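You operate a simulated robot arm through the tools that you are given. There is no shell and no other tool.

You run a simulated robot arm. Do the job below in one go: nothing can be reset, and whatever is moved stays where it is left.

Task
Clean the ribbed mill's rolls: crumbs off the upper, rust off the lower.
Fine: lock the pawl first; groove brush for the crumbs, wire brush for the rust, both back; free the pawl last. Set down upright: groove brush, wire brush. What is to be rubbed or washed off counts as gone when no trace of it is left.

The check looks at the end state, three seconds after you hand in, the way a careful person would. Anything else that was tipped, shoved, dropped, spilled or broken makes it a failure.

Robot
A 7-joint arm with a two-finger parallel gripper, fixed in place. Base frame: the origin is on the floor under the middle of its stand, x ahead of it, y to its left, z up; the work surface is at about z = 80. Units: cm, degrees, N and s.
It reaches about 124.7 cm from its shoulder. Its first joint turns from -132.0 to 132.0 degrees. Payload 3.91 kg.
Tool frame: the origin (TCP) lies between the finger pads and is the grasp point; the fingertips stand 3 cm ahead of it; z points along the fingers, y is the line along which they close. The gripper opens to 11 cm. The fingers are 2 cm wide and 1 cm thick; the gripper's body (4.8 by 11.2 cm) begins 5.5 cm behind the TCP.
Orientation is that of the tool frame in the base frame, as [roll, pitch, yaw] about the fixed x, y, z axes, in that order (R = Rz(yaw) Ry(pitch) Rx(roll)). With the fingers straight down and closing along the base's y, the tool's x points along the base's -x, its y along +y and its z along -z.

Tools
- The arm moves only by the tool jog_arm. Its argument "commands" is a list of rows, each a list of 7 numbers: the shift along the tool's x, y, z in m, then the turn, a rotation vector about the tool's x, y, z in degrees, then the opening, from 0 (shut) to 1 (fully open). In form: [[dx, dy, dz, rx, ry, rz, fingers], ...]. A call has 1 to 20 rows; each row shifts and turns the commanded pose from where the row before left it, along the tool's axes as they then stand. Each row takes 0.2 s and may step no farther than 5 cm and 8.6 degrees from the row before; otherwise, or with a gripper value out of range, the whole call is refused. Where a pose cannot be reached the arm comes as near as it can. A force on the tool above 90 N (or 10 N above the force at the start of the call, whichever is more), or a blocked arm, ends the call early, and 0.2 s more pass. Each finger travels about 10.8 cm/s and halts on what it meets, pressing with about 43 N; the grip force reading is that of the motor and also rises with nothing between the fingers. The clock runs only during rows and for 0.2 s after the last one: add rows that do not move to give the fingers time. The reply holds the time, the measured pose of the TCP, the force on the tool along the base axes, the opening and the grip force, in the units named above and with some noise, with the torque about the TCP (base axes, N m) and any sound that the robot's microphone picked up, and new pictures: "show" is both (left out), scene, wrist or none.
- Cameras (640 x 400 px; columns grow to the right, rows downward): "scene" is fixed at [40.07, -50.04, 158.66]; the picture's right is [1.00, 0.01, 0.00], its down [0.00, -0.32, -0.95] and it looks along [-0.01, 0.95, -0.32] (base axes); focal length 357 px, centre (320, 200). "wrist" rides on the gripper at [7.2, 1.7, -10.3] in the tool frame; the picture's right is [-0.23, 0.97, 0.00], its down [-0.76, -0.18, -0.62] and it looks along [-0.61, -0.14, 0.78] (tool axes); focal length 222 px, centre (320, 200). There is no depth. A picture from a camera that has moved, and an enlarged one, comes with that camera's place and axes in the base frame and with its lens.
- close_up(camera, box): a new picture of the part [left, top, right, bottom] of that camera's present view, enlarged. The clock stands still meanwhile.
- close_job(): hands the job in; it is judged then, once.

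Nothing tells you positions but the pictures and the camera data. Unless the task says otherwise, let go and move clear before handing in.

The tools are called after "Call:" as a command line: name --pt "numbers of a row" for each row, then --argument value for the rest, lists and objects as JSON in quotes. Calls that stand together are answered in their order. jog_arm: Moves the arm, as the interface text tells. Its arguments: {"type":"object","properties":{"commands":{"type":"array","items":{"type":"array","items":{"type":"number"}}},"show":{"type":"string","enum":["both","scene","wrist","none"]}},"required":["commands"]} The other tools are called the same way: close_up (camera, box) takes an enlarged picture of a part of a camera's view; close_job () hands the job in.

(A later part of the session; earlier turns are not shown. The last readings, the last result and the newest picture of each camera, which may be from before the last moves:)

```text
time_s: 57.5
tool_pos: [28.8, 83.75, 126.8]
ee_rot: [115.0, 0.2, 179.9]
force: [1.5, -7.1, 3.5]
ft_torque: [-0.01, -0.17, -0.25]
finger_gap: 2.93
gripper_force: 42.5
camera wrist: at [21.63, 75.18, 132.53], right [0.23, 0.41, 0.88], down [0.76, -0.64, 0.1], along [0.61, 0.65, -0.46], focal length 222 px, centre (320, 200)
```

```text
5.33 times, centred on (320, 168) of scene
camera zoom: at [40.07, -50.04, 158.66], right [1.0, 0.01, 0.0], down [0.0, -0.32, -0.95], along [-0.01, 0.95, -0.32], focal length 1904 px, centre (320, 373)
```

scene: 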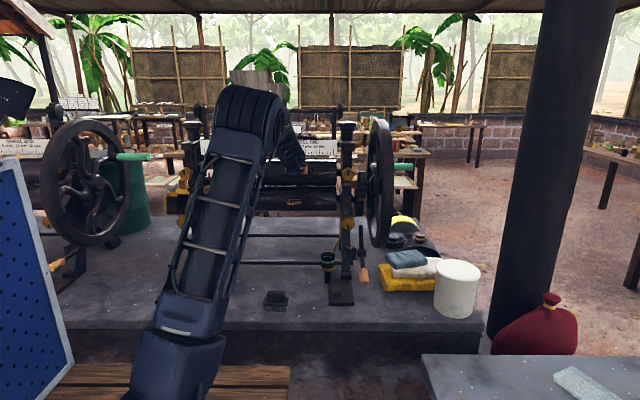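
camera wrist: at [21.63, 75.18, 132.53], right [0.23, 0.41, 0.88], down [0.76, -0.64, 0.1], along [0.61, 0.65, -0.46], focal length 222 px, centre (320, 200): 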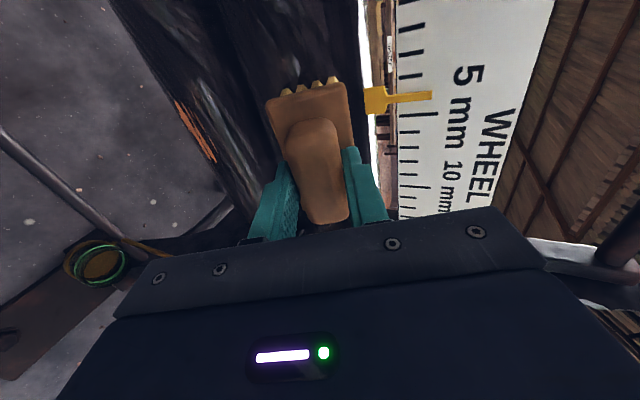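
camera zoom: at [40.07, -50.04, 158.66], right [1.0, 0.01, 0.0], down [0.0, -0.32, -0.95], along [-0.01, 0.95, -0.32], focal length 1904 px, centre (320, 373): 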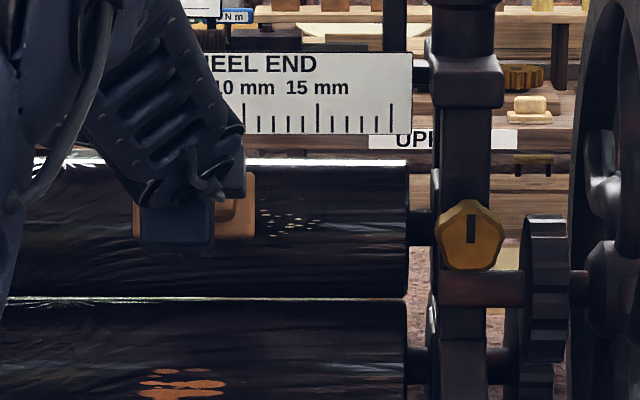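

The crumbs already look thinner where the brush passed. I'll keep stroking across the full patch.

Call:
jog_arm --pt "-0.01 0 0.001 0 0 0 0.1" --pt "-0.012 0 0 0 0 0 0.1" --pt "-0.012 0 0 0 0 0 0.1" --pt "-0.012 0 0 0 0 0 0.1" --pt "-0.012 0 0 0 0 0 0.1" --pt "-0.012 0 0 0 0 0 0.1" --pt "-0.012 0 0 0 0 0 0.1" --pt "-0.01 0 0 0 0 0 0.1" --pt "0.012 0 0 0 0 0 0.1" --pt "0.012 0 0 0 0 0 0.1" --pt "0.012 0 0 0 0 0 0.1" --pt "0.012 0 0 0 0 0 0.1" --pt "0.012 0 0 0 0 0 0.1" --pt "0.012 0 0 0 0 0 0.1" --pt "0.012 0 0 0 0 0 0.1" --pt "0.008 0 0 0 0 0 0.1" --pt "0 0 0 0 0 0 0.1" --show "wrist"

Call:
close_up --camera "scene" --box '[260, 130, 380, 205]'

```text
time_s: 61.1
tool_pos: [28.77, 83.9, 126.6]
ee_rot: [115.0, 0.1, -180.0]
force: [6.1, -17.6, 7.5]
ft_torque: [-0.07, -0.2, -0.42]
finger_gap: 2.96
gripper_force: 42.8
camera wrist: at [21.61, 75.21, 132.54], right [0.23, 0.41, 0.88], down [0.76, -0.64, 0.1], along [0.61, 0.65, -0.46], focal length 222 px, centre (320, 200)
```

wrist: 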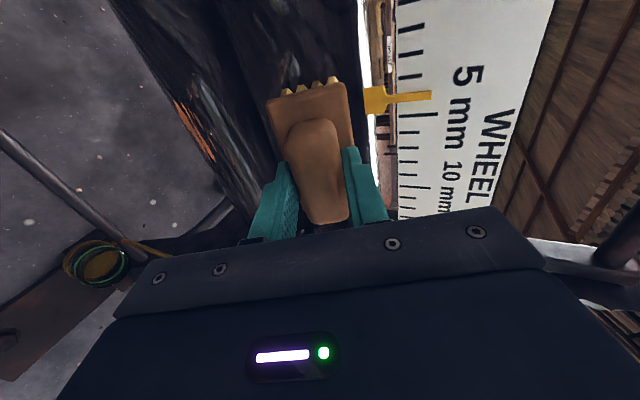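

```text
5.33 times, centred on (320, 168) of scene
camera zoom: at [40.07, -50.04, 158.66], right [1.0, 0.01, 0.0], down [0.0, -0.32, -0.95], along [-0.01, 0.95, -0.32], focal length 1904 px, centre (320, 373)
```

zoom: 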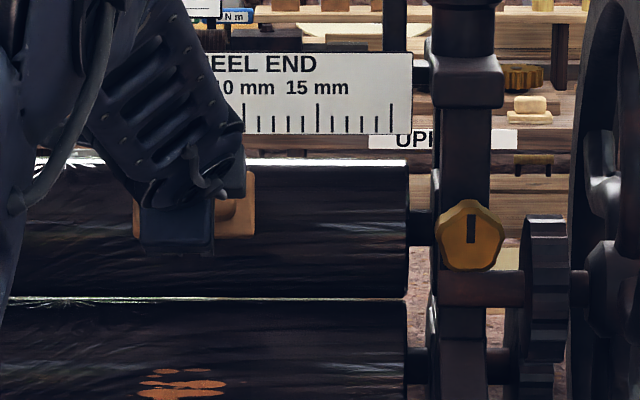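

The right-hand crumbs are gone. I'll do one more pass and stop at the right so the left part can be seen.

Call:
jog_arm --pt "-0.012 0 0 0 0 0 0.1" --pt "-0.012 0 0 0 0 0 0.1" --pt "0.012 0 0 0 0 0 0.1" --pt "0.012 0 0 0 0 0 0.1" --pt "-0.012 0 0 0 0 0 0.1" --pt "-0.012 0 0 0 0 0 0.1" --pt "-0.012 0 0 0 0 0 0.1" --pt "-0.012 0 0 0 0 0 0.1" --pt "-0.012 0 0 0 0 0 0.1" --pt "-0.012 0 0 0 0 0 0.1" --pt "-0.012 0 0 0 0 0 0.1" --pt "-0.006 0 0 0 0 0 0.1" --pt "0 0 0 0 0 0 0.1" --show "wrist"

Call:
close_up --camera "wrist" --box '[220, 0, 420, 125]'

Call:
close_up --camera "scene" --box '[260, 130, 380, 205]'

```text
time_s: 64.0
tool_pos: [37.97, 83.97, 126.75]
ee_rot: [115.0, 0.2, -179.9]
force: [-0.9, -10.1, 3.6]
ft_torque: [-0.06, 0.1, 0.21]
finger_gap: 2.93
gripper_force: 43.1
camera wrist: at [30.69, 75.24, 132.57], right [0.23, 0.41, 0.88], down [0.76, -0.64, 0.1], along [0.61, 0.65, -0.46], focal length 222 px, centre (320, 200)
```

wrist: 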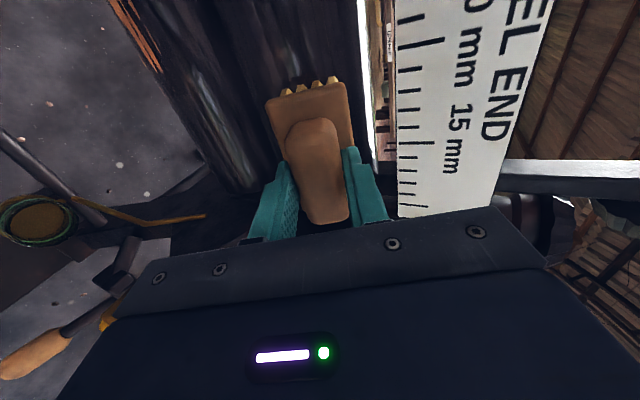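

```text
3.20 times, centred on (320, 62) of wrist
camera zoom: at [30.69, 75.24, 132.57], right [0.23, 0.41, 0.88], down [0.76, -0.64, 0.1], along [0.61, 0.65, -0.46], focal length 711 px, centre (320, 640)
```

zoom: 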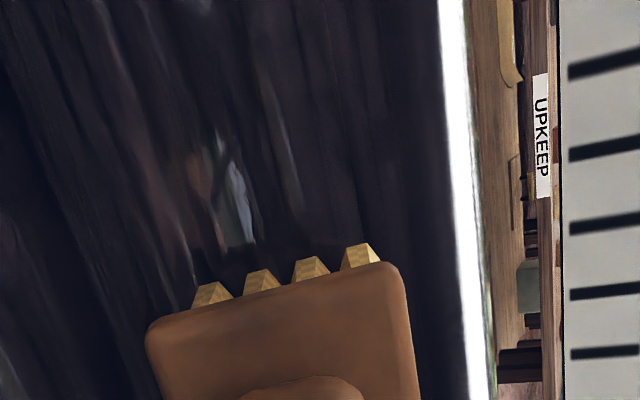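

```text
5.33 times, centred on (320, 168) of scene
camera zoom: at [40.07, -50.04, 158.66], right [1.0, 0.01, 0.0], down [0.0, -0.32, -0.95], along [-0.01, 0.95, -0.32], focal length 1904 px, centre (320, 373)
```

zoom: 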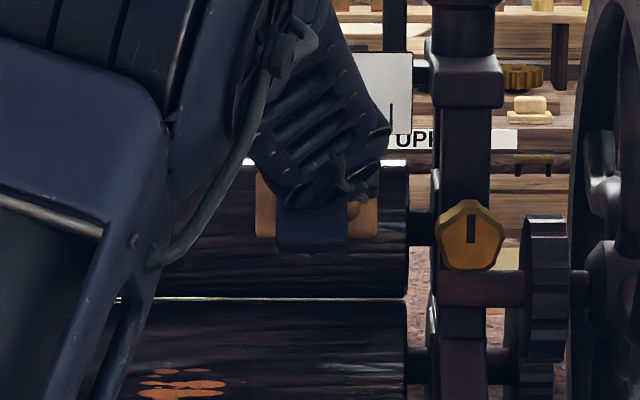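

No crumbs are visible on the uncovered stretch. I'll back the brush off and inspect the whole patch from both cameras.

Call:
jog_arm --pt "0 0 -0.03 0 0 0 0.1" --pt "0 0 -0.04 0 0 0 0.1" --pt "0 0 -0.04 0 0 0 0.1" --pt "0 0 -0.04 0 0 0 0.1" --pt "0 -0.03 -0.02 0 0 0 0.1" --pt "0 0 0 0 0 0 0.1" --show "both"

Call:
close_up --camera "wrist" --box '[240, 0, 480, 150]'

Call:
close_up --camera "scene" --box '[230, 140, 350, 215]'

```text
time_s: 65.3
tool_pos: [37.76, 67.43, 131.21]
ee_rot: [115.0, 0.1, 180.0]
force: [0.5, -0.1, -1.1]
ft_torque: [-0.01, 0.02, 0.01]
finger_gap: 2.92
gripper_force: 43.1
camera wrist: at [30.55, 58.72, 137.02], right [0.23, 0.41, 0.88], down [0.76, -0.64, 0.1], along [0.61, 0.65, -0.46], focal length 222 px, centre (320, 200)
```

scene: 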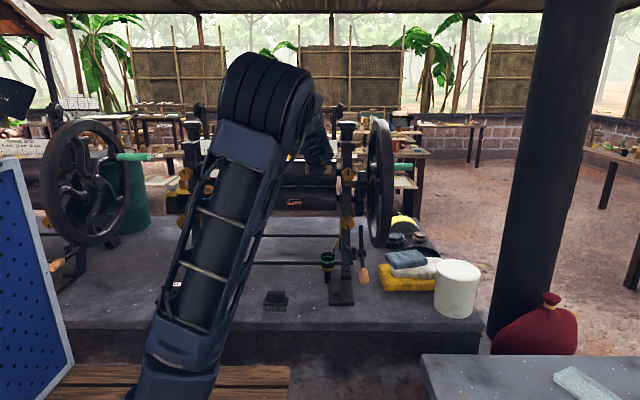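
wrist: 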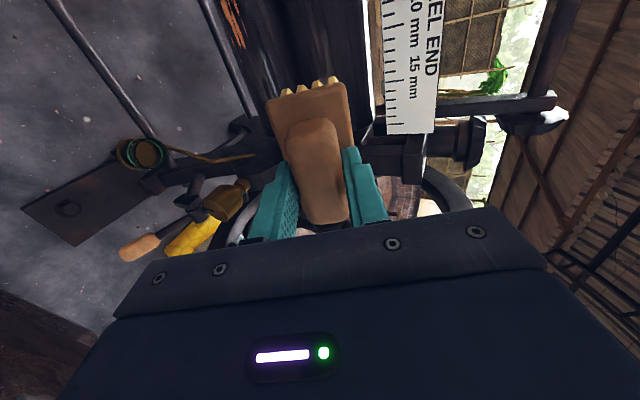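

```text
2.67 times, centred on (360, 75) of wrist
camera zoom: at [30.55, 58.72, 137.02], right [0.23, 0.41, 0.88], down [0.76, -0.64, 0.1], along [0.61, 0.65, -0.46], focal length 592 px, centre (213, 533)
```

zoom: 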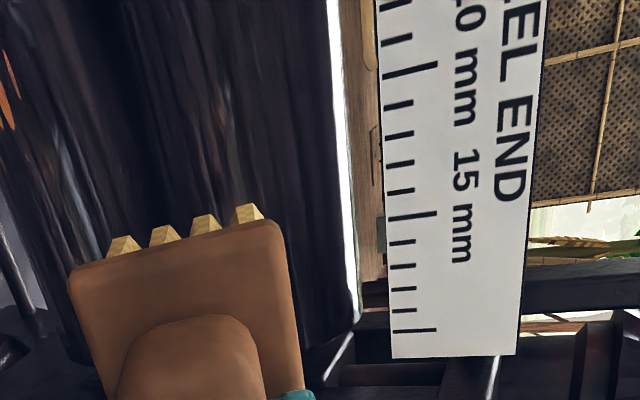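

```text
5.33 times, centred on (290, 178) of scene
camera zoom: at [40.07, -50.04, 158.66], right [1.0, 0.01, 0.0], down [0.0, -0.32, -0.95], along [-0.01, 0.95, -0.32], focal length 1904 px, centre (480, 320)
```

zoom: 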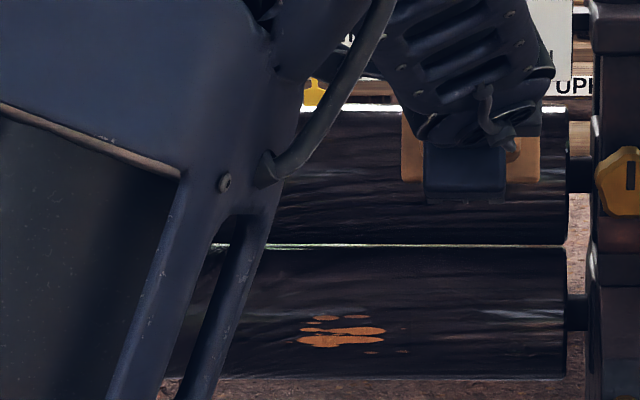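

The visible stretch is clean. I'll untilt and carry the brush back over its spot, then check the roll with the arm out of the way before setting it down.

Call:
jog_arm --pt "0 0 0 8.125 0 0 0.1" --pt "0 0 0 8.125 0 0 0.1" --pt "0 0 0 8.125 0 0 0.1" --pt "0 0 0 8.125 0 0 0.1" --pt "0 0 0 8.125 0 0 0.1" --pt "0 0 0 8.125 0 0 0.1" --pt "0 0 0 8.125 0 0 0.1" --pt "0 0 0 8.125 0 0 0.1" --pt "0.0313 -0.0071 0.024 0 0 0 0.1" --pt "0.0313 -0.0071 0.024 0 0 0 0.1" --pt "0.0313 -0.0071 0.024 0 0 0 0.1" --pt "0.0313 -0.0071 0.024 0 0 0 0.1" --pt "0.0313 -0.0071 0.024 0 0 0 0.1" --pt "0.0313 -0.0071 0.024 0 0 0 0.1" --pt "0.0313 -0.0071 0.024 0 0 0 0.1" --pt "0.0313 -0.0071 0.024 0 0 0 0.1" --pt "0.0313 -0.0071 0.024 0 0 0 0.1" --pt "0.0313 -0.0071 0.024 0 0 0 0.1" --show "both"

Call:
close_up --camera "scene" --box '[230, 140, 350, 215]'

```text
time_s: 69.2
tool_pos: [6.73, 60.15, 107.01]
ee_rot: [180.0, 0.1, -179.9]
force: [-0.2, 0.5, -0.7]
ft_torque: [0.03, 0.02, 0.03]
finger_gap: 2.94
gripper_force: 43.1
camera wrist: at [-0.59, 61.89, 117.33], right [0.23, 0.97, 0.0], down [0.76, -0.18, 0.62], along [0.61, -0.14, -0.78], focal length 222 px, centre (320, 200)
```

scene: 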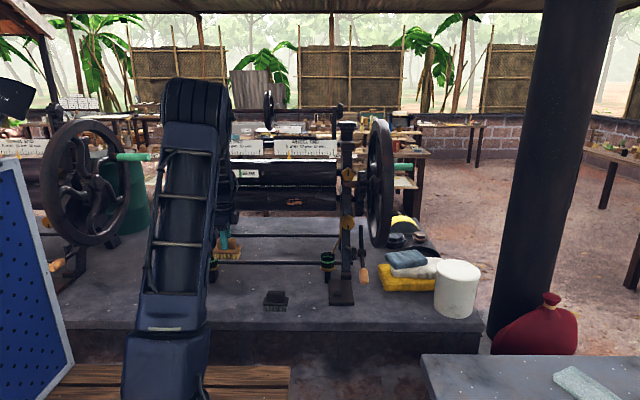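
wrist: 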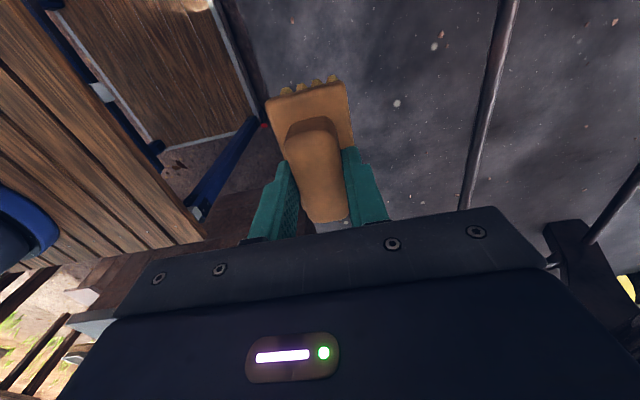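

```text
5.33 times, centred on (290, 178) of scene
camera zoom: at [40.07, -50.04, 158.66], right [1.0, 0.01, 0.0], down [0.0, -0.32, -0.95], along [-0.01, 0.95, -0.32], focal length 1904 px, centre (480, 320)
```

zoom: 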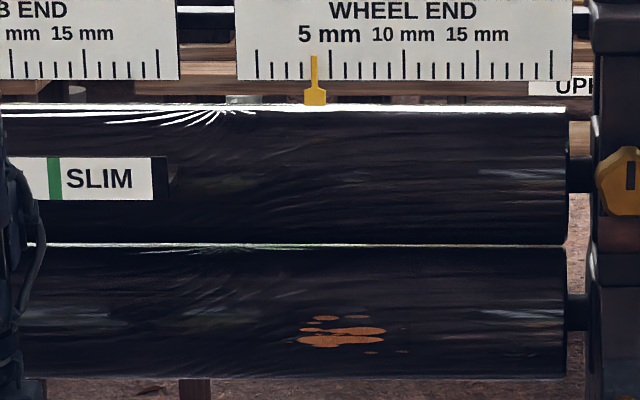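

Both close-ups show the upper roll clean and the rolls unturned. I'll set the groove brush back exactly where it stood, lowering gently.

Call:
jog_arm --pt "0.0026 0.002 0.03 0 0 -2.9 0.1" --pt "0 0 0.04 0 0 0 0.1" --pt "0 0 0.04 0 0 0 0.1" --pt "0 0 0.04 0 0 0 0.1" --pt "0 0 0.025 0 0 0 0.1" --pt "0 0 0.01 0 0 0 0.1" --pt "0 0 0.008 0 0 0 0.1" --pt "0 0 0 0 0 0 0.1" --show "none"

Call:
close_up --camera "scene" --box '[205, 270, 265, 320]'

```text
time_s: 71.0
tool_pos: [6.49, 60.32, 87.82]
ee_rot: [180.0, 0.1, -177.1]
force: [-0.4, -0.8, -1.6]
ft_torque: [0.0, 0.05, 0.04]
finger_gap: 2.95
gripper_force: 43.2
```

```text
8.00 times, centred on (235, 295) of scene
camera zoom: at [40.07, -50.04, 158.66], right [1.0, 0.01, 0.0], down [0.0, -0.32, -0.95], along [-0.01, 0.95, -0.32], focal length 2857 px, centre (1000, -560)
```

zoom: 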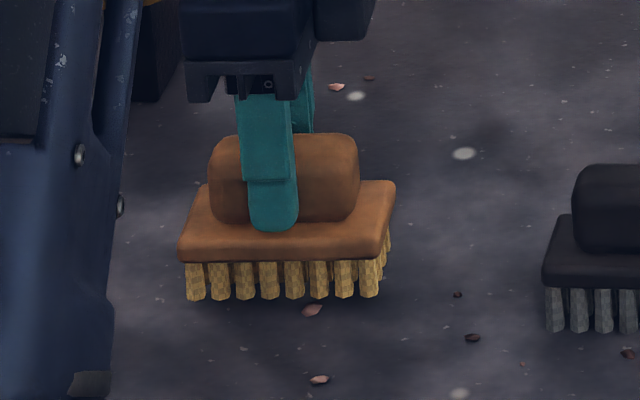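

About 8 mm of air left under the bristles. Lowering the rest in small steps.

Call:
jog_arm --pt "0 0 0.005 0 0 0 0.1" --pt "0 0 0.002 0 0 0 0.1" --pt "0 0 0 0 0 0 0.1" --show "none"

Call:
jog_arm --pt "0 0 0.002 0 0 0 0.1" --pt "0 0 0 0 0 0 0.1" --show "none"

Call:
close_up --camera "scene" --box '[205, 270, 265, 320]'

```text
time_s: 71.8
tool_pos: [6.48, 60.56, 87.09]
ee_rot: [180.0, 0.1, -177.3]
force: [1.4, 0.3, -0.6]
ft_torque: [-0.02, -0.01, 0.02]
finger_gap: 2.96
gripper_force: 42.9
```

```text
time_s: 72.3
tool_pos: [6.52, 60.44, 86.83]
ee_rot: [179.8, 0.1, -177.1]
force: [0.5, -2.6, 7.5]
ft_torque: [-0.11, -0.37, -0.05]
finger_gap: 2.96
gripper_force: 43.3
```

```text
8.00 times, centred on (235, 295) of scene
camera zoom: at [40.07, -50.04, 158.66], right [1.0, 0.01, 0.0], down [0.0, -0.32, -0.95], along [-0.01, 0.95, -0.32], focal length 2857 px, centre (1000, -560)
```

zoom: 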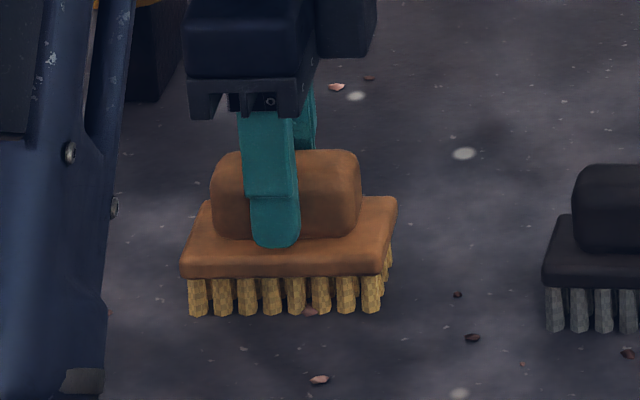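

The bristles have touched down (7 N). I'll open, rise straight up, and move over the wire brush.

Call:
jog_arm --pt "0 0 0 0 0 0 0.35" --pt "0 0 0 0 0 0 0.6" --pt "0 0 0 0 0 0 0.6" --pt "0 0 -0.03 0 0 0 0.6" --pt "0 0 -0.04 0 0 0 0.6" --pt "0 0 -0.04 0 0 0 0.6" --pt "0 0 -0.03 0 0 2.9 0.6" --pt "-0.04 -0.0025 0 0 0 0 0.6" --pt "-0.04 -0.0025 0 0 0 0 0.6" --pt "-0.04 -0.0025 0 0 0 0 0.6" --pt "-0.04 -0.0025 0 0 0 0 0.6" --pt "0 0 0 0 0 0 0.6" --show "both"

Call:
close_up --camera "wrist" --box '[200, 20, 440, 200]'

Call:
close_up --camera "scene" --box '[195, 270, 305, 330]'

```text
time_s: 75.0
tool_pos: [22.42, 59.44, 101.0]
ee_rot: [-180.0, 0.1, -180.0]
force: [0.4, -0.5, 0.1]
ft_torque: [-0.01, -0.01, -0.03]
finger_gap: 6.6
gripper_force: 0.0
camera wrist: at [15.14, 61.09, 111.23], right [0.23, 0.97, 0.0], down [0.76, -0.18, 0.62], along [0.61, -0.14, -0.78], focal length 222 px, centre (320, 200)
```

scene: 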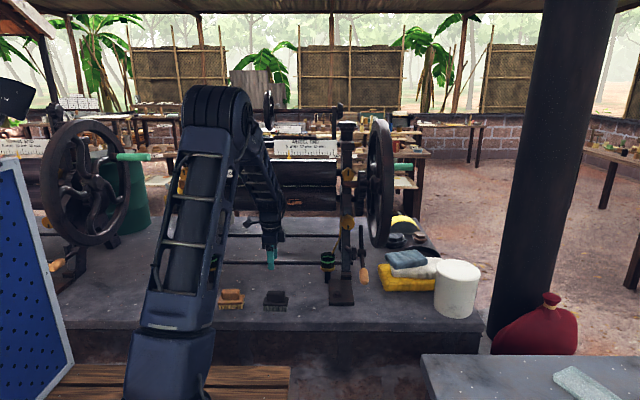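
wrist: 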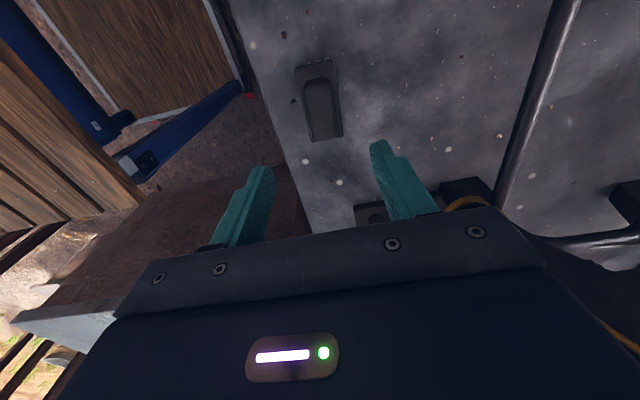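

```text
2.22 times, centred on (320, 110) of wrist
camera zoom: at [15.14, 61.09, 111.23], right [0.23, 0.97, 0.0], down [0.76, -0.18, 0.62], along [0.61, -0.14, -0.78], focal length 494 px, centre (320, 400)
```

zoom: 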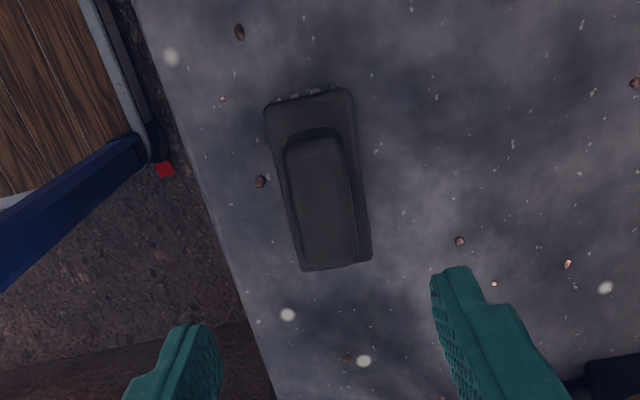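

```text
5.82 times, centred on (250, 300) of scene
camera zoom: at [40.07, -50.04, 158.66], right [1.0, 0.01, 0.0], down [0.0, -0.32, -0.95], along [-0.01, 0.95, -0.32], focal length 2078 px, centre (727, -382)
```

zoom: 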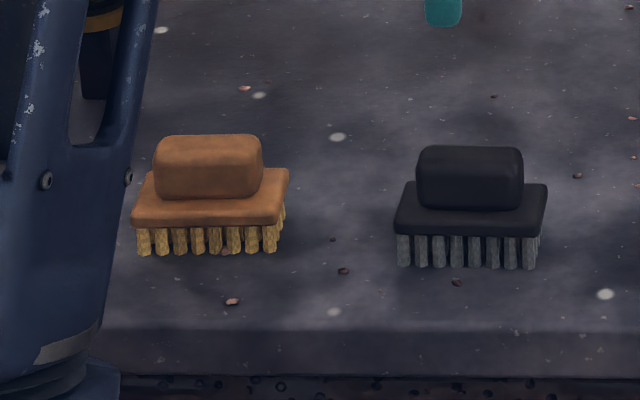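

The groove brush stands upright in its place. The wire brush's grip is centred under me at about (22.3, 59.5), turned about −3°; I'll align and descend.

Call:
jog_arm --pt "0 0.0005 0.03 0 0 3 0.6" --pt "0 0 0.04 0 0 0 0.6" --pt "0 0 0.03 0 0 0 0.6" --pt "0 0 0.02 0 0 0 0.6" --pt "0 0 0.01 0 0 0 0.6" --pt "0 0 0 0 0 0 0.6" --show "wrist"

Call:
close_up --camera "wrist" --box '[200, 60, 440, 220]'

Call:
close_up --camera "scene" --box '[245, 270, 305, 320]'

```text
time_s: 76.3
tool_pos: [22.53, 59.52, 87.87]
ee_rot: [180.0, 0.0, 177.0]
force: [0.1, -0.4, 0.9]
ft_torque: [0.0, 0.02, 0.01]
finger_gap: 6.58
gripper_force: 0.0
camera wrist: at [15.34, 61.49, 98.15], right [0.28, 0.96, 0.0], down [0.75, -0.22, 0.62], along [0.6, -0.17, -0.78], focal length 222 px, centre (320, 200)
```

wrist: 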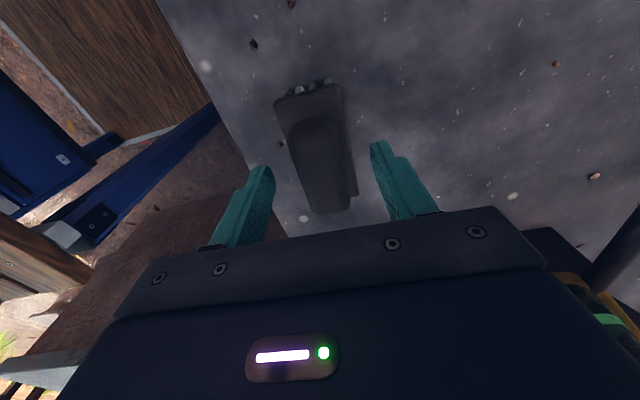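

```text
2.50 times, centred on (320, 140) of wrist
camera zoom: at [15.34, 61.49, 98.15], right [0.28, 0.96, 0.0], down [0.75, -0.22, 0.62], along [0.6, -0.17, -0.78], focal length 555 px, centre (320, 350)
```

zoom: 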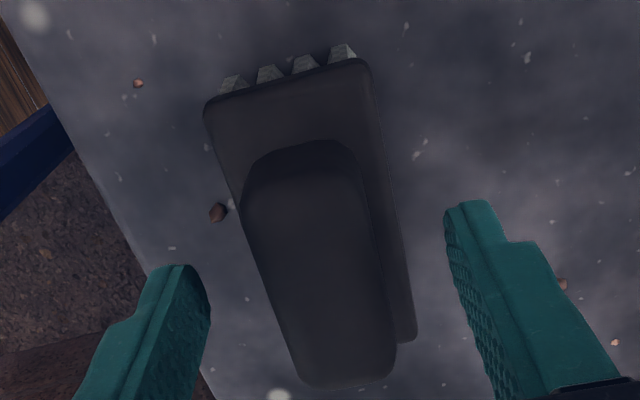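

```text
8.00 times, centred on (275, 295) of scene
camera zoom: at [40.07, -50.04, 158.66], right [1.0, 0.01, 0.0], down [0.0, -0.32, -0.95], along [-0.01, 0.95, -0.32], focal length 2857 px, centre (680, -560)
```

zoom: 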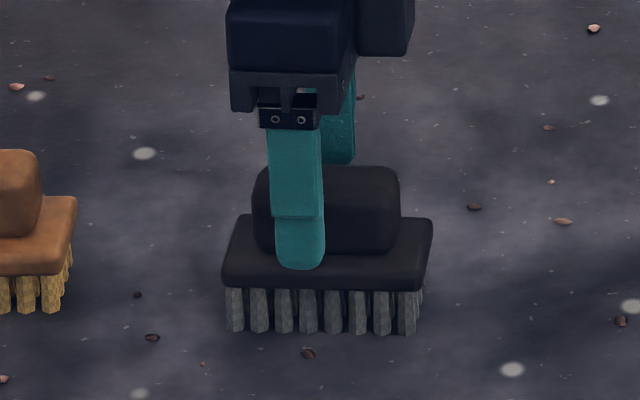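

Aligned, same geometry as the other brush. I'll go down 9 mm and close.

Call:
jog_arm --pt "0 0 0.005 0 0 0 0.6" --pt "0 0 0.003 0 0 0 0.6" --pt "0 0 0 0 0 0 0.4" --pt "0 0 0 0 0 0 0.25" --pt "0 0 0 0 0 0 0.15" --pt "0 0 0 0 0 0 0.1" --pt "0 0 0 0 0 0 0.1" --show "wrist"

Call:
close_up --camera "scene" --box '[245, 270, 305, 320]'

```text
time_s: 78.0
tool_pos: [22.34, 59.48, 87.08]
ee_rot: [-180.0, 0.1, 177.1]
force: [-1.0, 0.2, 4.2]
ft_torque: [0.0, 0.02, 0.05]
finger_gap: 2.94
gripper_force: 42.4
camera wrist: at [15.31, 61.47, 97.41], right [0.28, 0.96, 0.0], down [0.75, -0.22, 0.62], along [0.6, -0.17, -0.78], focal length 222 px, centre (320, 200)
```

wrist: 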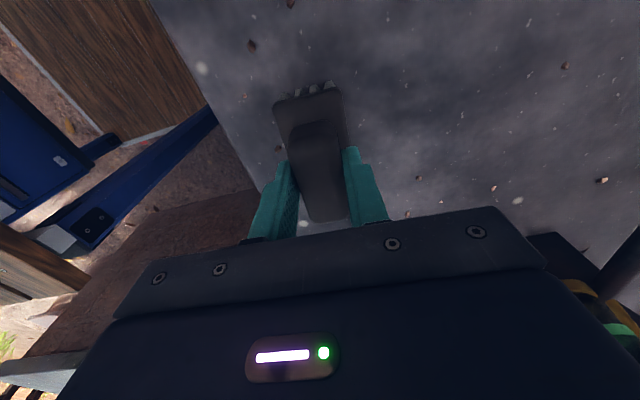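

```text
8.00 times, centred on (275, 295) of scene
camera zoom: at [40.07, -50.04, 158.66], right [1.0, 0.01, 0.0], down [0.0, -0.32, -0.95], along [-0.01, 0.95, -0.32], focal length 2857 px, centre (680, -560)
```

zoom: 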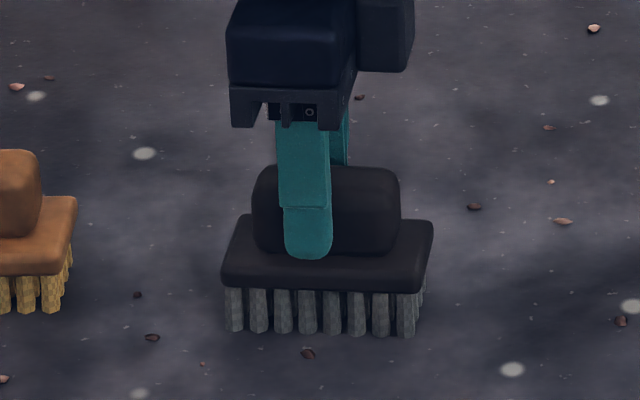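

Wire brush gripped. I'll lift it, move in front of the lower roll, and tilt it to face the rust.

Call:
jog_arm --pt "0 0 -0.02 0 0 0 0.1" --pt "0 0 -0.04 0 0 0 0.1" --pt "0 0 -0.04 0 0 0 0.1" --pt "0 0 -0.04 0 0 0 0.1" --pt "0 0 -0.04 0 0 -3 0.1" --pt "-0.033 0.0125 -0.035 0 0 0 0.1" --pt "-0.033 0.0125 -0.035 0 0 0 0.1" --pt "0 0 0 -8.5 0 0 0.1" --pt "0 0 0 -8.5 0 0 0.1" --pt "0 0 0 -8.5 0 0 0.1" --pt "0 0 0 -8.5 0 0 0.1" --pt "0 0 0 -8.5 0 0 0.1" --pt "0 0 0 -8.5 0 0 0.1" --pt "0 0 0 0 0 0 0.1" --show "both"

```text
time_s: 81.0
tool_pos: [29.07, 62.04, 111.96]
ee_rot: [128.9, 0.2, 179.9]
force: [2.1, -0.1, -0.8]
ft_torque: [-0.01, 0.05, 0.05]
finger_gap: 2.93
gripper_force: 42.5
camera wrist: at [21.86, 54.91, 119.84], right [0.23, 0.61, 0.76], down [0.76, -0.6, 0.26], along [0.61, 0.52, -0.6], focal length 222 px, centre (320, 200)
```

scene: 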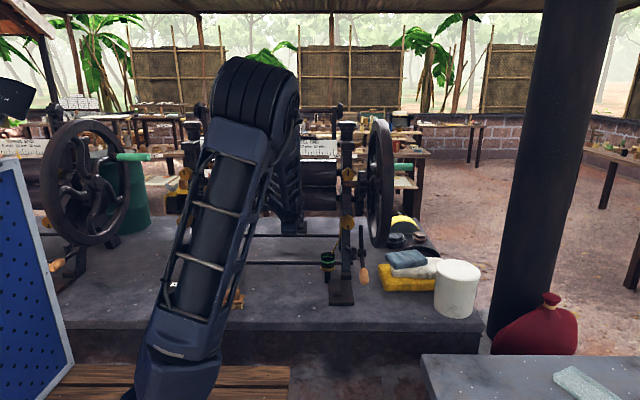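
wrist: 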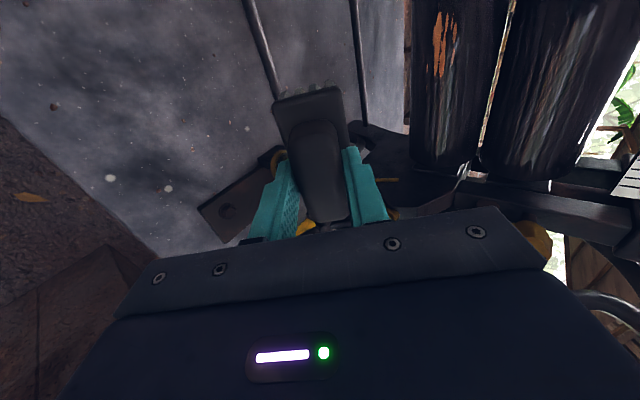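

Elbow stays up so far. I'll move forward a little and finish tilting to about 85°.

Call:
jog_arm --pt "0 0.025 0.031 0 0 0 0.1" --pt "0 0.025 0.031 0 0 0 0.1" --pt "0 0 0 -8.5 0 0 0.1" --pt "0 0 0 -8.5 0 0 0.1" --pt "0 0 0 -8.5 0 0 0.1" --pt "0 0 0 -8.5 0 0 0.1" --pt "0 0 0 0 0 0 0.1" --show "both"

Call:
close_up --camera "wrist" --box '[220, 0, 460, 150]'

```text
time_s: 82.5
tool_pos: [28.94, 69.84, 112.03]
ee_rot: [94.9, 0.1, -180.0]
force: [-0.4, -0.2, -1.7]
ft_torque: [-0.07, 0.0, -0.02]
finger_gap: 2.92
gripper_force: 43.3
camera wrist: at [21.75, 59.72, 114.65], right [0.22, 0.08, 0.97], down [0.76, -0.64, -0.12], along [0.61, 0.77, -0.21], focal length 222 px, centre (320, 200)
```

scene: 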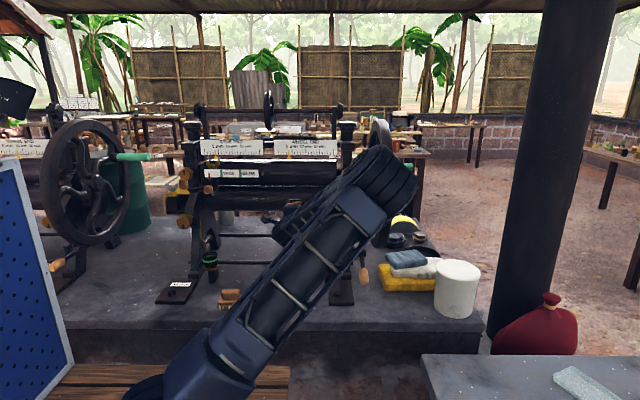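
wrist: 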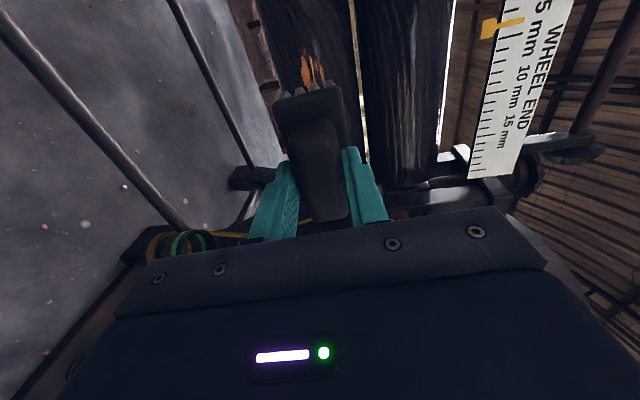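

```text
2.67 times, centred on (340, 75) of wrist
camera zoom: at [21.75, 59.72, 114.65], right [0.22, 0.08, 0.97], down [0.76, -0.64, -0.12], along [0.61, 0.77, -0.21], focal length 592 px, centre (267, 533)
```

zoom: 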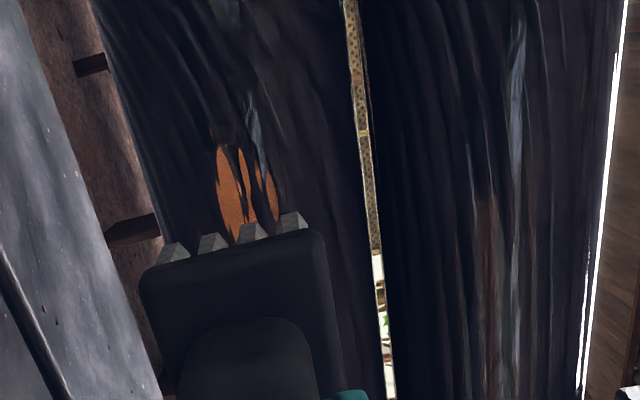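

The rust is right ahead of the wire brush and the elbow, though swung aside, is in free space. I'll approach along the normal.

Call:
jog_arm --pt "0 0 0.03 0 0 0 0.1" --pt "0 0 0.03 0 0 0 0.1" --pt "0 0 0.03 0 0 0 0.1" --pt "0 0 0.02 0 0 0 0.1" --pt "0 0 0 0 0 0 0.1" --show "both"

Call:
close_up --camera "wrist" --box '[220, 0, 460, 150]'

Call:
close_up --camera "scene" --box '[230, 150, 370, 240]'

```text
time_s: 83.8
tool_pos: [28.85, 80.93, 111.15]
ee_rot: [94.9, 0.1, -180.0]
force: [0.1, -0.9, -1.1]
ft_torque: [-0.03, 0.0, -0.04]
finger_gap: 2.93
gripper_force: 42.9
camera wrist: at [21.71, 70.7, 113.66], right [0.22, 0.08, 0.97], down [0.76, -0.64, -0.12], along [0.61, 0.77, -0.21], focal length 222 px, centre (320, 200)
```

scene: 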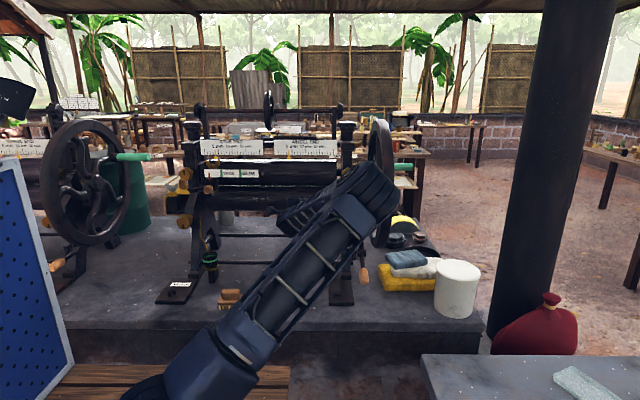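
wrist: 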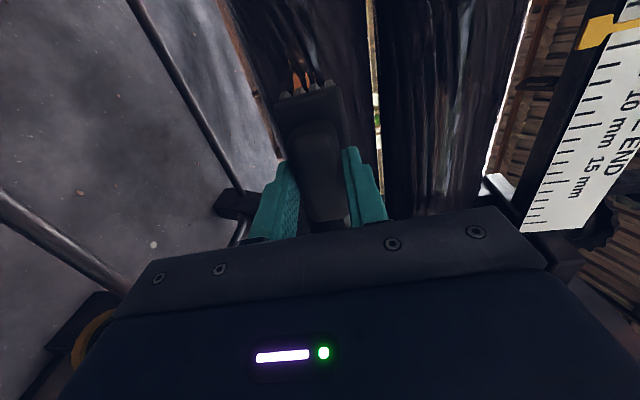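

```text
2.67 times, centred on (340, 75) of wrist
camera zoom: at [21.71, 70.7, 113.66], right [0.22, 0.08, 0.97], down [0.76, -0.64, -0.12], along [0.61, 0.77, -0.21], focal length 592 px, centre (267, 533)
```

zoom: 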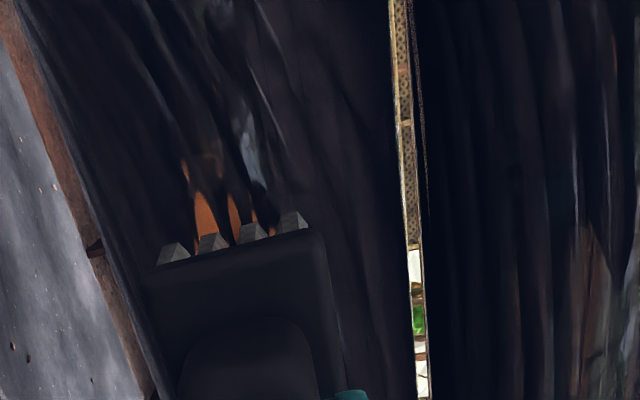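

```text
4.44 times, centred on (300, 195) of scene
camera zoom: at [40.07, -50.04, 158.66], right [1.0, 0.01, 0.0], down [0.0, -0.32, -0.95], along [-0.01, 0.95, -0.32], focal length 1587 px, centre (409, 222)
```

zoom: 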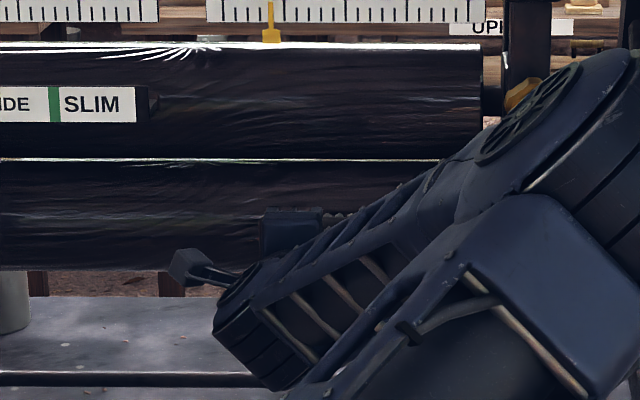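

The bristles span the rust patch vertically. I'll ease in to contact.

Call:
jog_arm --pt "0 0 0.006 0 0 0 0.1" --pt "0 0 0.004 0 0 0 0.1" --pt "0 0 0 0 0 0 0.1" --show "none"

Call:
jog_arm --pt "0 0 0.004 0 0 0 0.1" --pt "0 0 0 0 0 0 0.1" --show "none"

Call:
jog_arm --pt "0 0 0.004 0 0 0 0.1" --pt "0 0 0 0 0 0 0.1" --show "wrist"

```text
time_s: 84.5
tool_pos: [28.98, 81.84, 111.06]
ee_rot: [94.9, 0.0, 179.9]
force: [0.7, 0.1, -2.1]
ft_torque: [-0.03, 0.01, 0.0]
finger_gap: 2.91
gripper_force: 42.5
```

```text
time_s: 85.2
tool_pos: [29.02, 82.25, 111.08]
ee_rot: [95.0, 0.2, 179.9]
force: [-0.8, -14.3, 0.1]
ft_torque: [-0.07, -0.01, -0.64]
finger_gap: 2.92
gripper_force: 43.3
```

```text
time_s: 85.7
tool_pos: [29.03, 82.34, 110.97]
ee_rot: [95.0, 0.2, 180.0]
force: [2.0, -58.7, 12.7]
ft_torque: [0.65, -0.02, -0.28]
finger_gap: 2.9
gripper_force: 43.3
stopped in row 2: the force on the tool passed its limit at 92 N (the readings are from after the stop); the commanded pose is now the measured one
camera wrist: at [21.74, 72.07, 113.53], right [0.22, 0.09, 0.97], down [0.76, -0.64, -0.12], along [0.61, 0.77, -0.21], focal length 222 px, centre (320, 200)
```

wrist: 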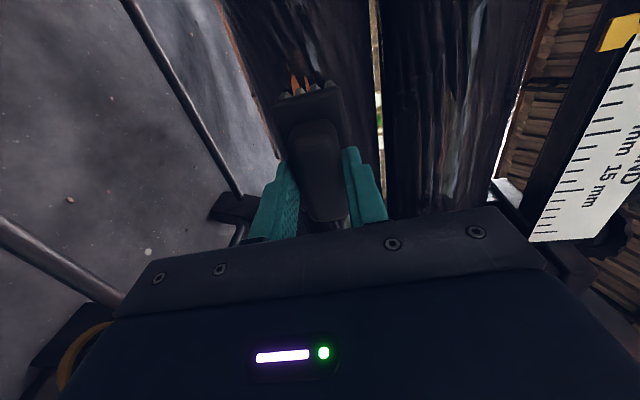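

The wire bristles are stiff: force spiked. I'll back off 3 mm and then stroke lightly along the roll.

Call:
jog_arm --pt "0 0 -0.003 0 0 0 0.1" --pt "0 0 0 0 0 0 0.1" --show "none"

Call:
jog_arm --pt "-0.01 0 0 0 0 0 0.1" --pt "-0.01 0 0 0 0 0 0.1" --pt "-0.01 0 0 0 0 0 0.1" --pt "-0.01 0 0 0 0 0 0.1" --pt "0 0 0 0 0 0 0.1" --show "wrist"

Call:
close_up --camera "wrist" --box '[220, 0, 420, 125]'

```text
time_s: 86.3
tool_pos: [28.88, 82.21, 110.82]
ee_rot: [95.1, 0.0, 179.9]
force: [-0.1, -6.0, 3.6]
ft_torque: [0.21, 0.02, 0.04]
finger_gap: 2.91
gripper_force: 43.3
```

```text
time_s: 87.5
tool_pos: [33.03, 82.22, 110.87]
ee_rot: [95.1, 0.0, -180.0]
force: [0.0, -8.7, -1.0]
ft_torque: [-0.07, 0.0, 0.14]
finger_gap: 2.91
gripper_force: 43.1
camera wrist: at [25.78, 72.02, 113.39], right [0.22, 0.09, 0.97], down [0.76, -0.64, -0.12], along [0.61, 0.77, -0.21], focal length 222 px, centre (320, 200)
```

wrist: 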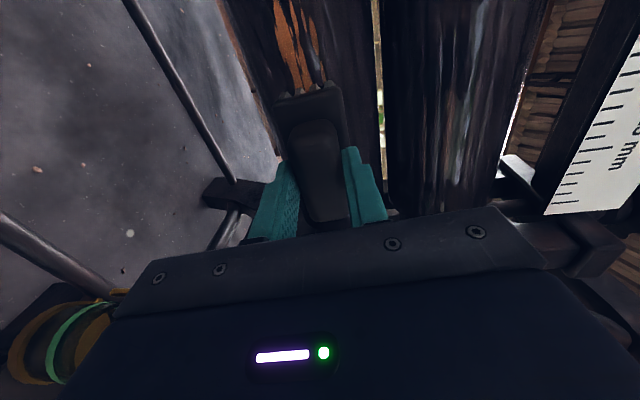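

```text
3.20 times, centred on (320, 62) of wrist
camera zoom: at [25.78, 72.02, 113.39], right [0.22, 0.09, 0.97], down [0.76, -0.64, -0.12], along [0.61, 0.77, -0.21], focal length 711 px, centre (320, 640)
```

zoom: 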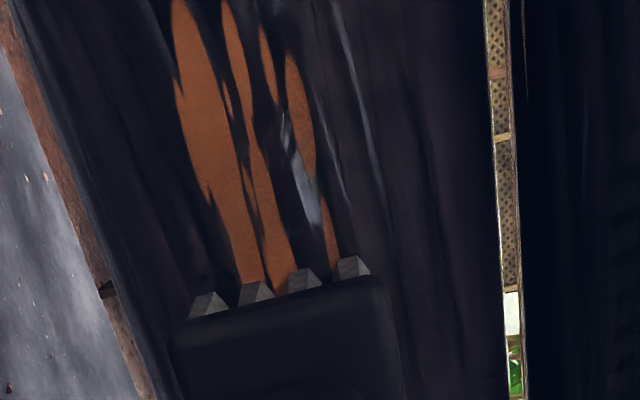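

The rust is still there, spread from about x=23 to 33. I'll stroke across its whole length with a little more pressure.

Call:
jog_arm --pt "0.011 0 0.001 0 0 0 0.1" --pt "0.011 0 0 0 0 0 0.1" --pt "0.011 0 0 0 0 0 0.1" --pt "0.011 0 0 0 0 0 0.1" --pt "0.011 0 0 0 0 0 0.1" --pt "0.011 0 0 0 0 0 0.1" --pt "0.011 0 0 0 0 0 0.1" --pt "0.011 0 0 0 0 0 0.1" --pt "-0.011 0 0 0 0 0 0.1" --pt "-0.011 0 0 0 0 0 0.1" --pt "-0.011 0 0 0 0 0 0.1" --pt "-0.011 0 0 0 0 0 0.1" --pt "-0.011 0 0 0 0 0 0.1" --pt "-0.011 0 0 0 0 0 0.1" --pt "-0.011 0 0 0 0 0 0.1" --pt "-0.011 0 0 0 0 0 0.1" --pt "0 0 0 0 0 0 0.1" --show "wrist"

Call:
close_up --camera "wrist" --box '[220, 0, 420, 125]'

```text
time_s: 91.1
tool_pos: [33.07, 82.31, 110.93]
ee_rot: [95.1, 0.2, -180.0]
force: [-7.2, -29.2, 1.7]
ft_torque: [-0.02, -0.01, 0.61]
finger_gap: 2.88
gripper_force: 42.9
camera wrist: at [25.8, 72.05, 113.51], right [0.22, 0.09, 0.97], down [0.76, -0.64, -0.12], along [0.61, 0.77, -0.21], focal length 222 px, centre (320, 200)
```

wrist: 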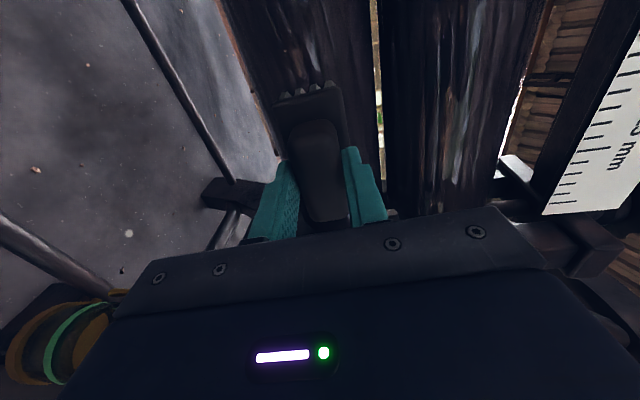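

```text
3.20 times, centred on (320, 62) of wrist
camera zoom: at [25.8, 72.05, 113.51], right [0.22, 0.09, 0.97], down [0.76, -0.64, -0.12], along [0.61, 0.77, -0.21], focal length 711 px, centre (320, 640)
```

zoom: 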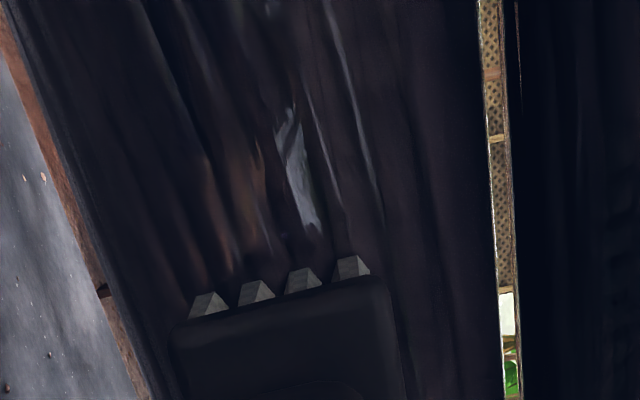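

The rust has nearly vanished; only faint brownish tones remain, perhaps reflections. I'll make more passes, reaching further right for the stray specks.

Call:
jog_arm --pt "-0.011 0 0 0 0 0 0.1" --pt "-0.011 0 0 0 0 0 0.1" --pt "-0.011 0 0 0 0 0 0.1" --pt "0.011 0 0 0 0 0 0.1" --pt "0.011 0 0 0 0 0 0.1" --pt "0.011 0 0 0 0 0 0.1" --pt "0.011 0 0 0 0 0 0.1" --pt "0.011 0 0 0 0 0 0.1" --pt "0.011 0 0 0 0 0 0.1" --pt "0.011 0 0 0 0 0 0.1" --pt "0.011 0 0 0 0 0 0.1" --pt "0.011 0 0 0 0 0 0.1" --pt "0.011 0 0 0 0 0 0.1" --pt "-0.011 0 0 0 0 0 0.1" --pt "-0.011 0 0 0 0 0 0.1" --pt "-0.011 0 0 0 0 0 0.1" --pt "-0.011 0 0 0 0 0 0.1" --pt "-0.011 0 0 0 0 0 0.1" --pt "-0.011 0 0 0 0 0 0.1" --pt "0 0 0 0 0 0 0.1" --show "none"

Call:
jog_arm --pt "0 0 -0.03 0 0 0 0.1" --pt "0 0 -0.04 0 0 0 0.1" --pt "0 0 -0.04 0 0 0 0.1" --pt "0 0 0 0 0 0 0.1" --show "both"

Call:
close_up --camera "wrist" --box '[220, 0, 460, 150]'

Call:
close_up --camera "scene" --box '[230, 150, 370, 240]'

```text
time_s: 95.3
tool_pos: [31.83, 82.25, 110.76]
ee_rot: [95.1, 0.2, -180.0]
force: [-6.5, -21.4, -0.1]
ft_torque: [-0.03, 0.06, 0.44]
finger_gap: 2.92
gripper_force: 43.0
```

```text
time_s: 96.3
tool_pos: [31.86, 71.51, 111.86]
ee_rot: [95.2, 0.1, -179.9]
force: [0.1, -0.5, -0.5]
ft_torque: [-0.08, 0.03, -0.01]
finger_gap: 2.9
gripper_force: 43.1
camera wrist: at [24.63, 61.16, 114.32], right [0.22, 0.09, 0.97], down [0.76, -0.64, -0.12], along [0.61, 0.77, -0.21], focal length 222 px, centre (320, 200)
```

scene: 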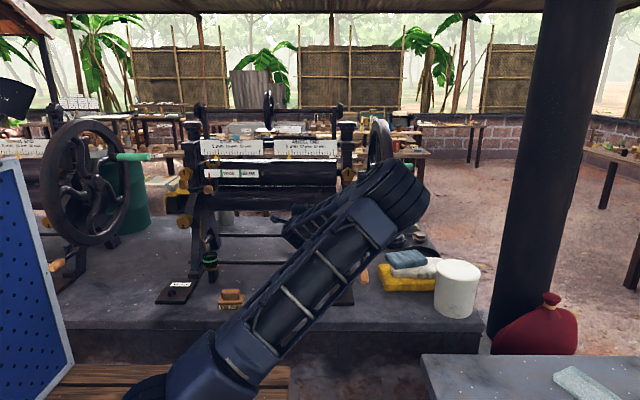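
wrist: 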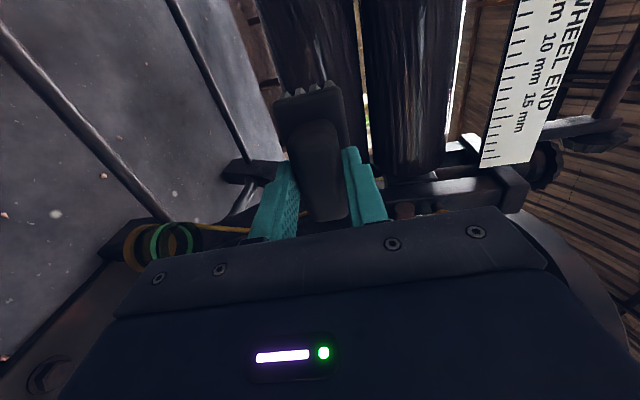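

```text
2.67 times, centred on (340, 75) of wrist
camera zoom: at [24.63, 61.16, 114.32], right [0.22, 0.09, 0.97], down [0.76, -0.64, -0.12], along [0.61, 0.77, -0.21], focal length 592 px, centre (267, 533)
```

zoom: 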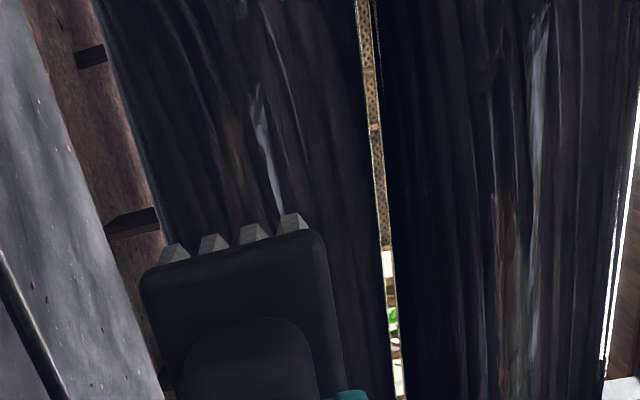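

```text
4.44 times, centred on (300, 195) of scene
camera zoom: at [40.07, -50.04, 158.66], right [1.0, 0.01, 0.0], down [0.0, -0.32, -0.95], along [-0.01, 0.95, -0.32], focal length 1587 px, centre (409, 222)
```

zoom: 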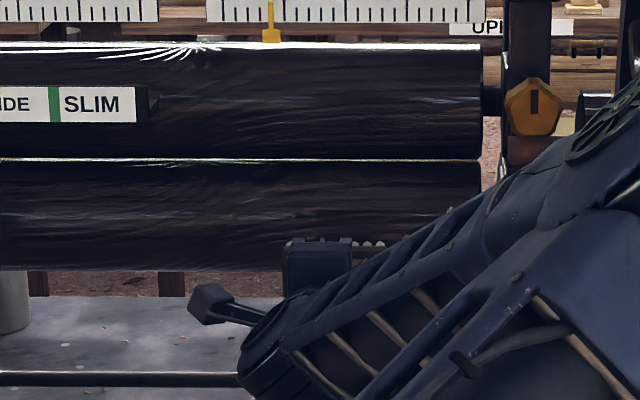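

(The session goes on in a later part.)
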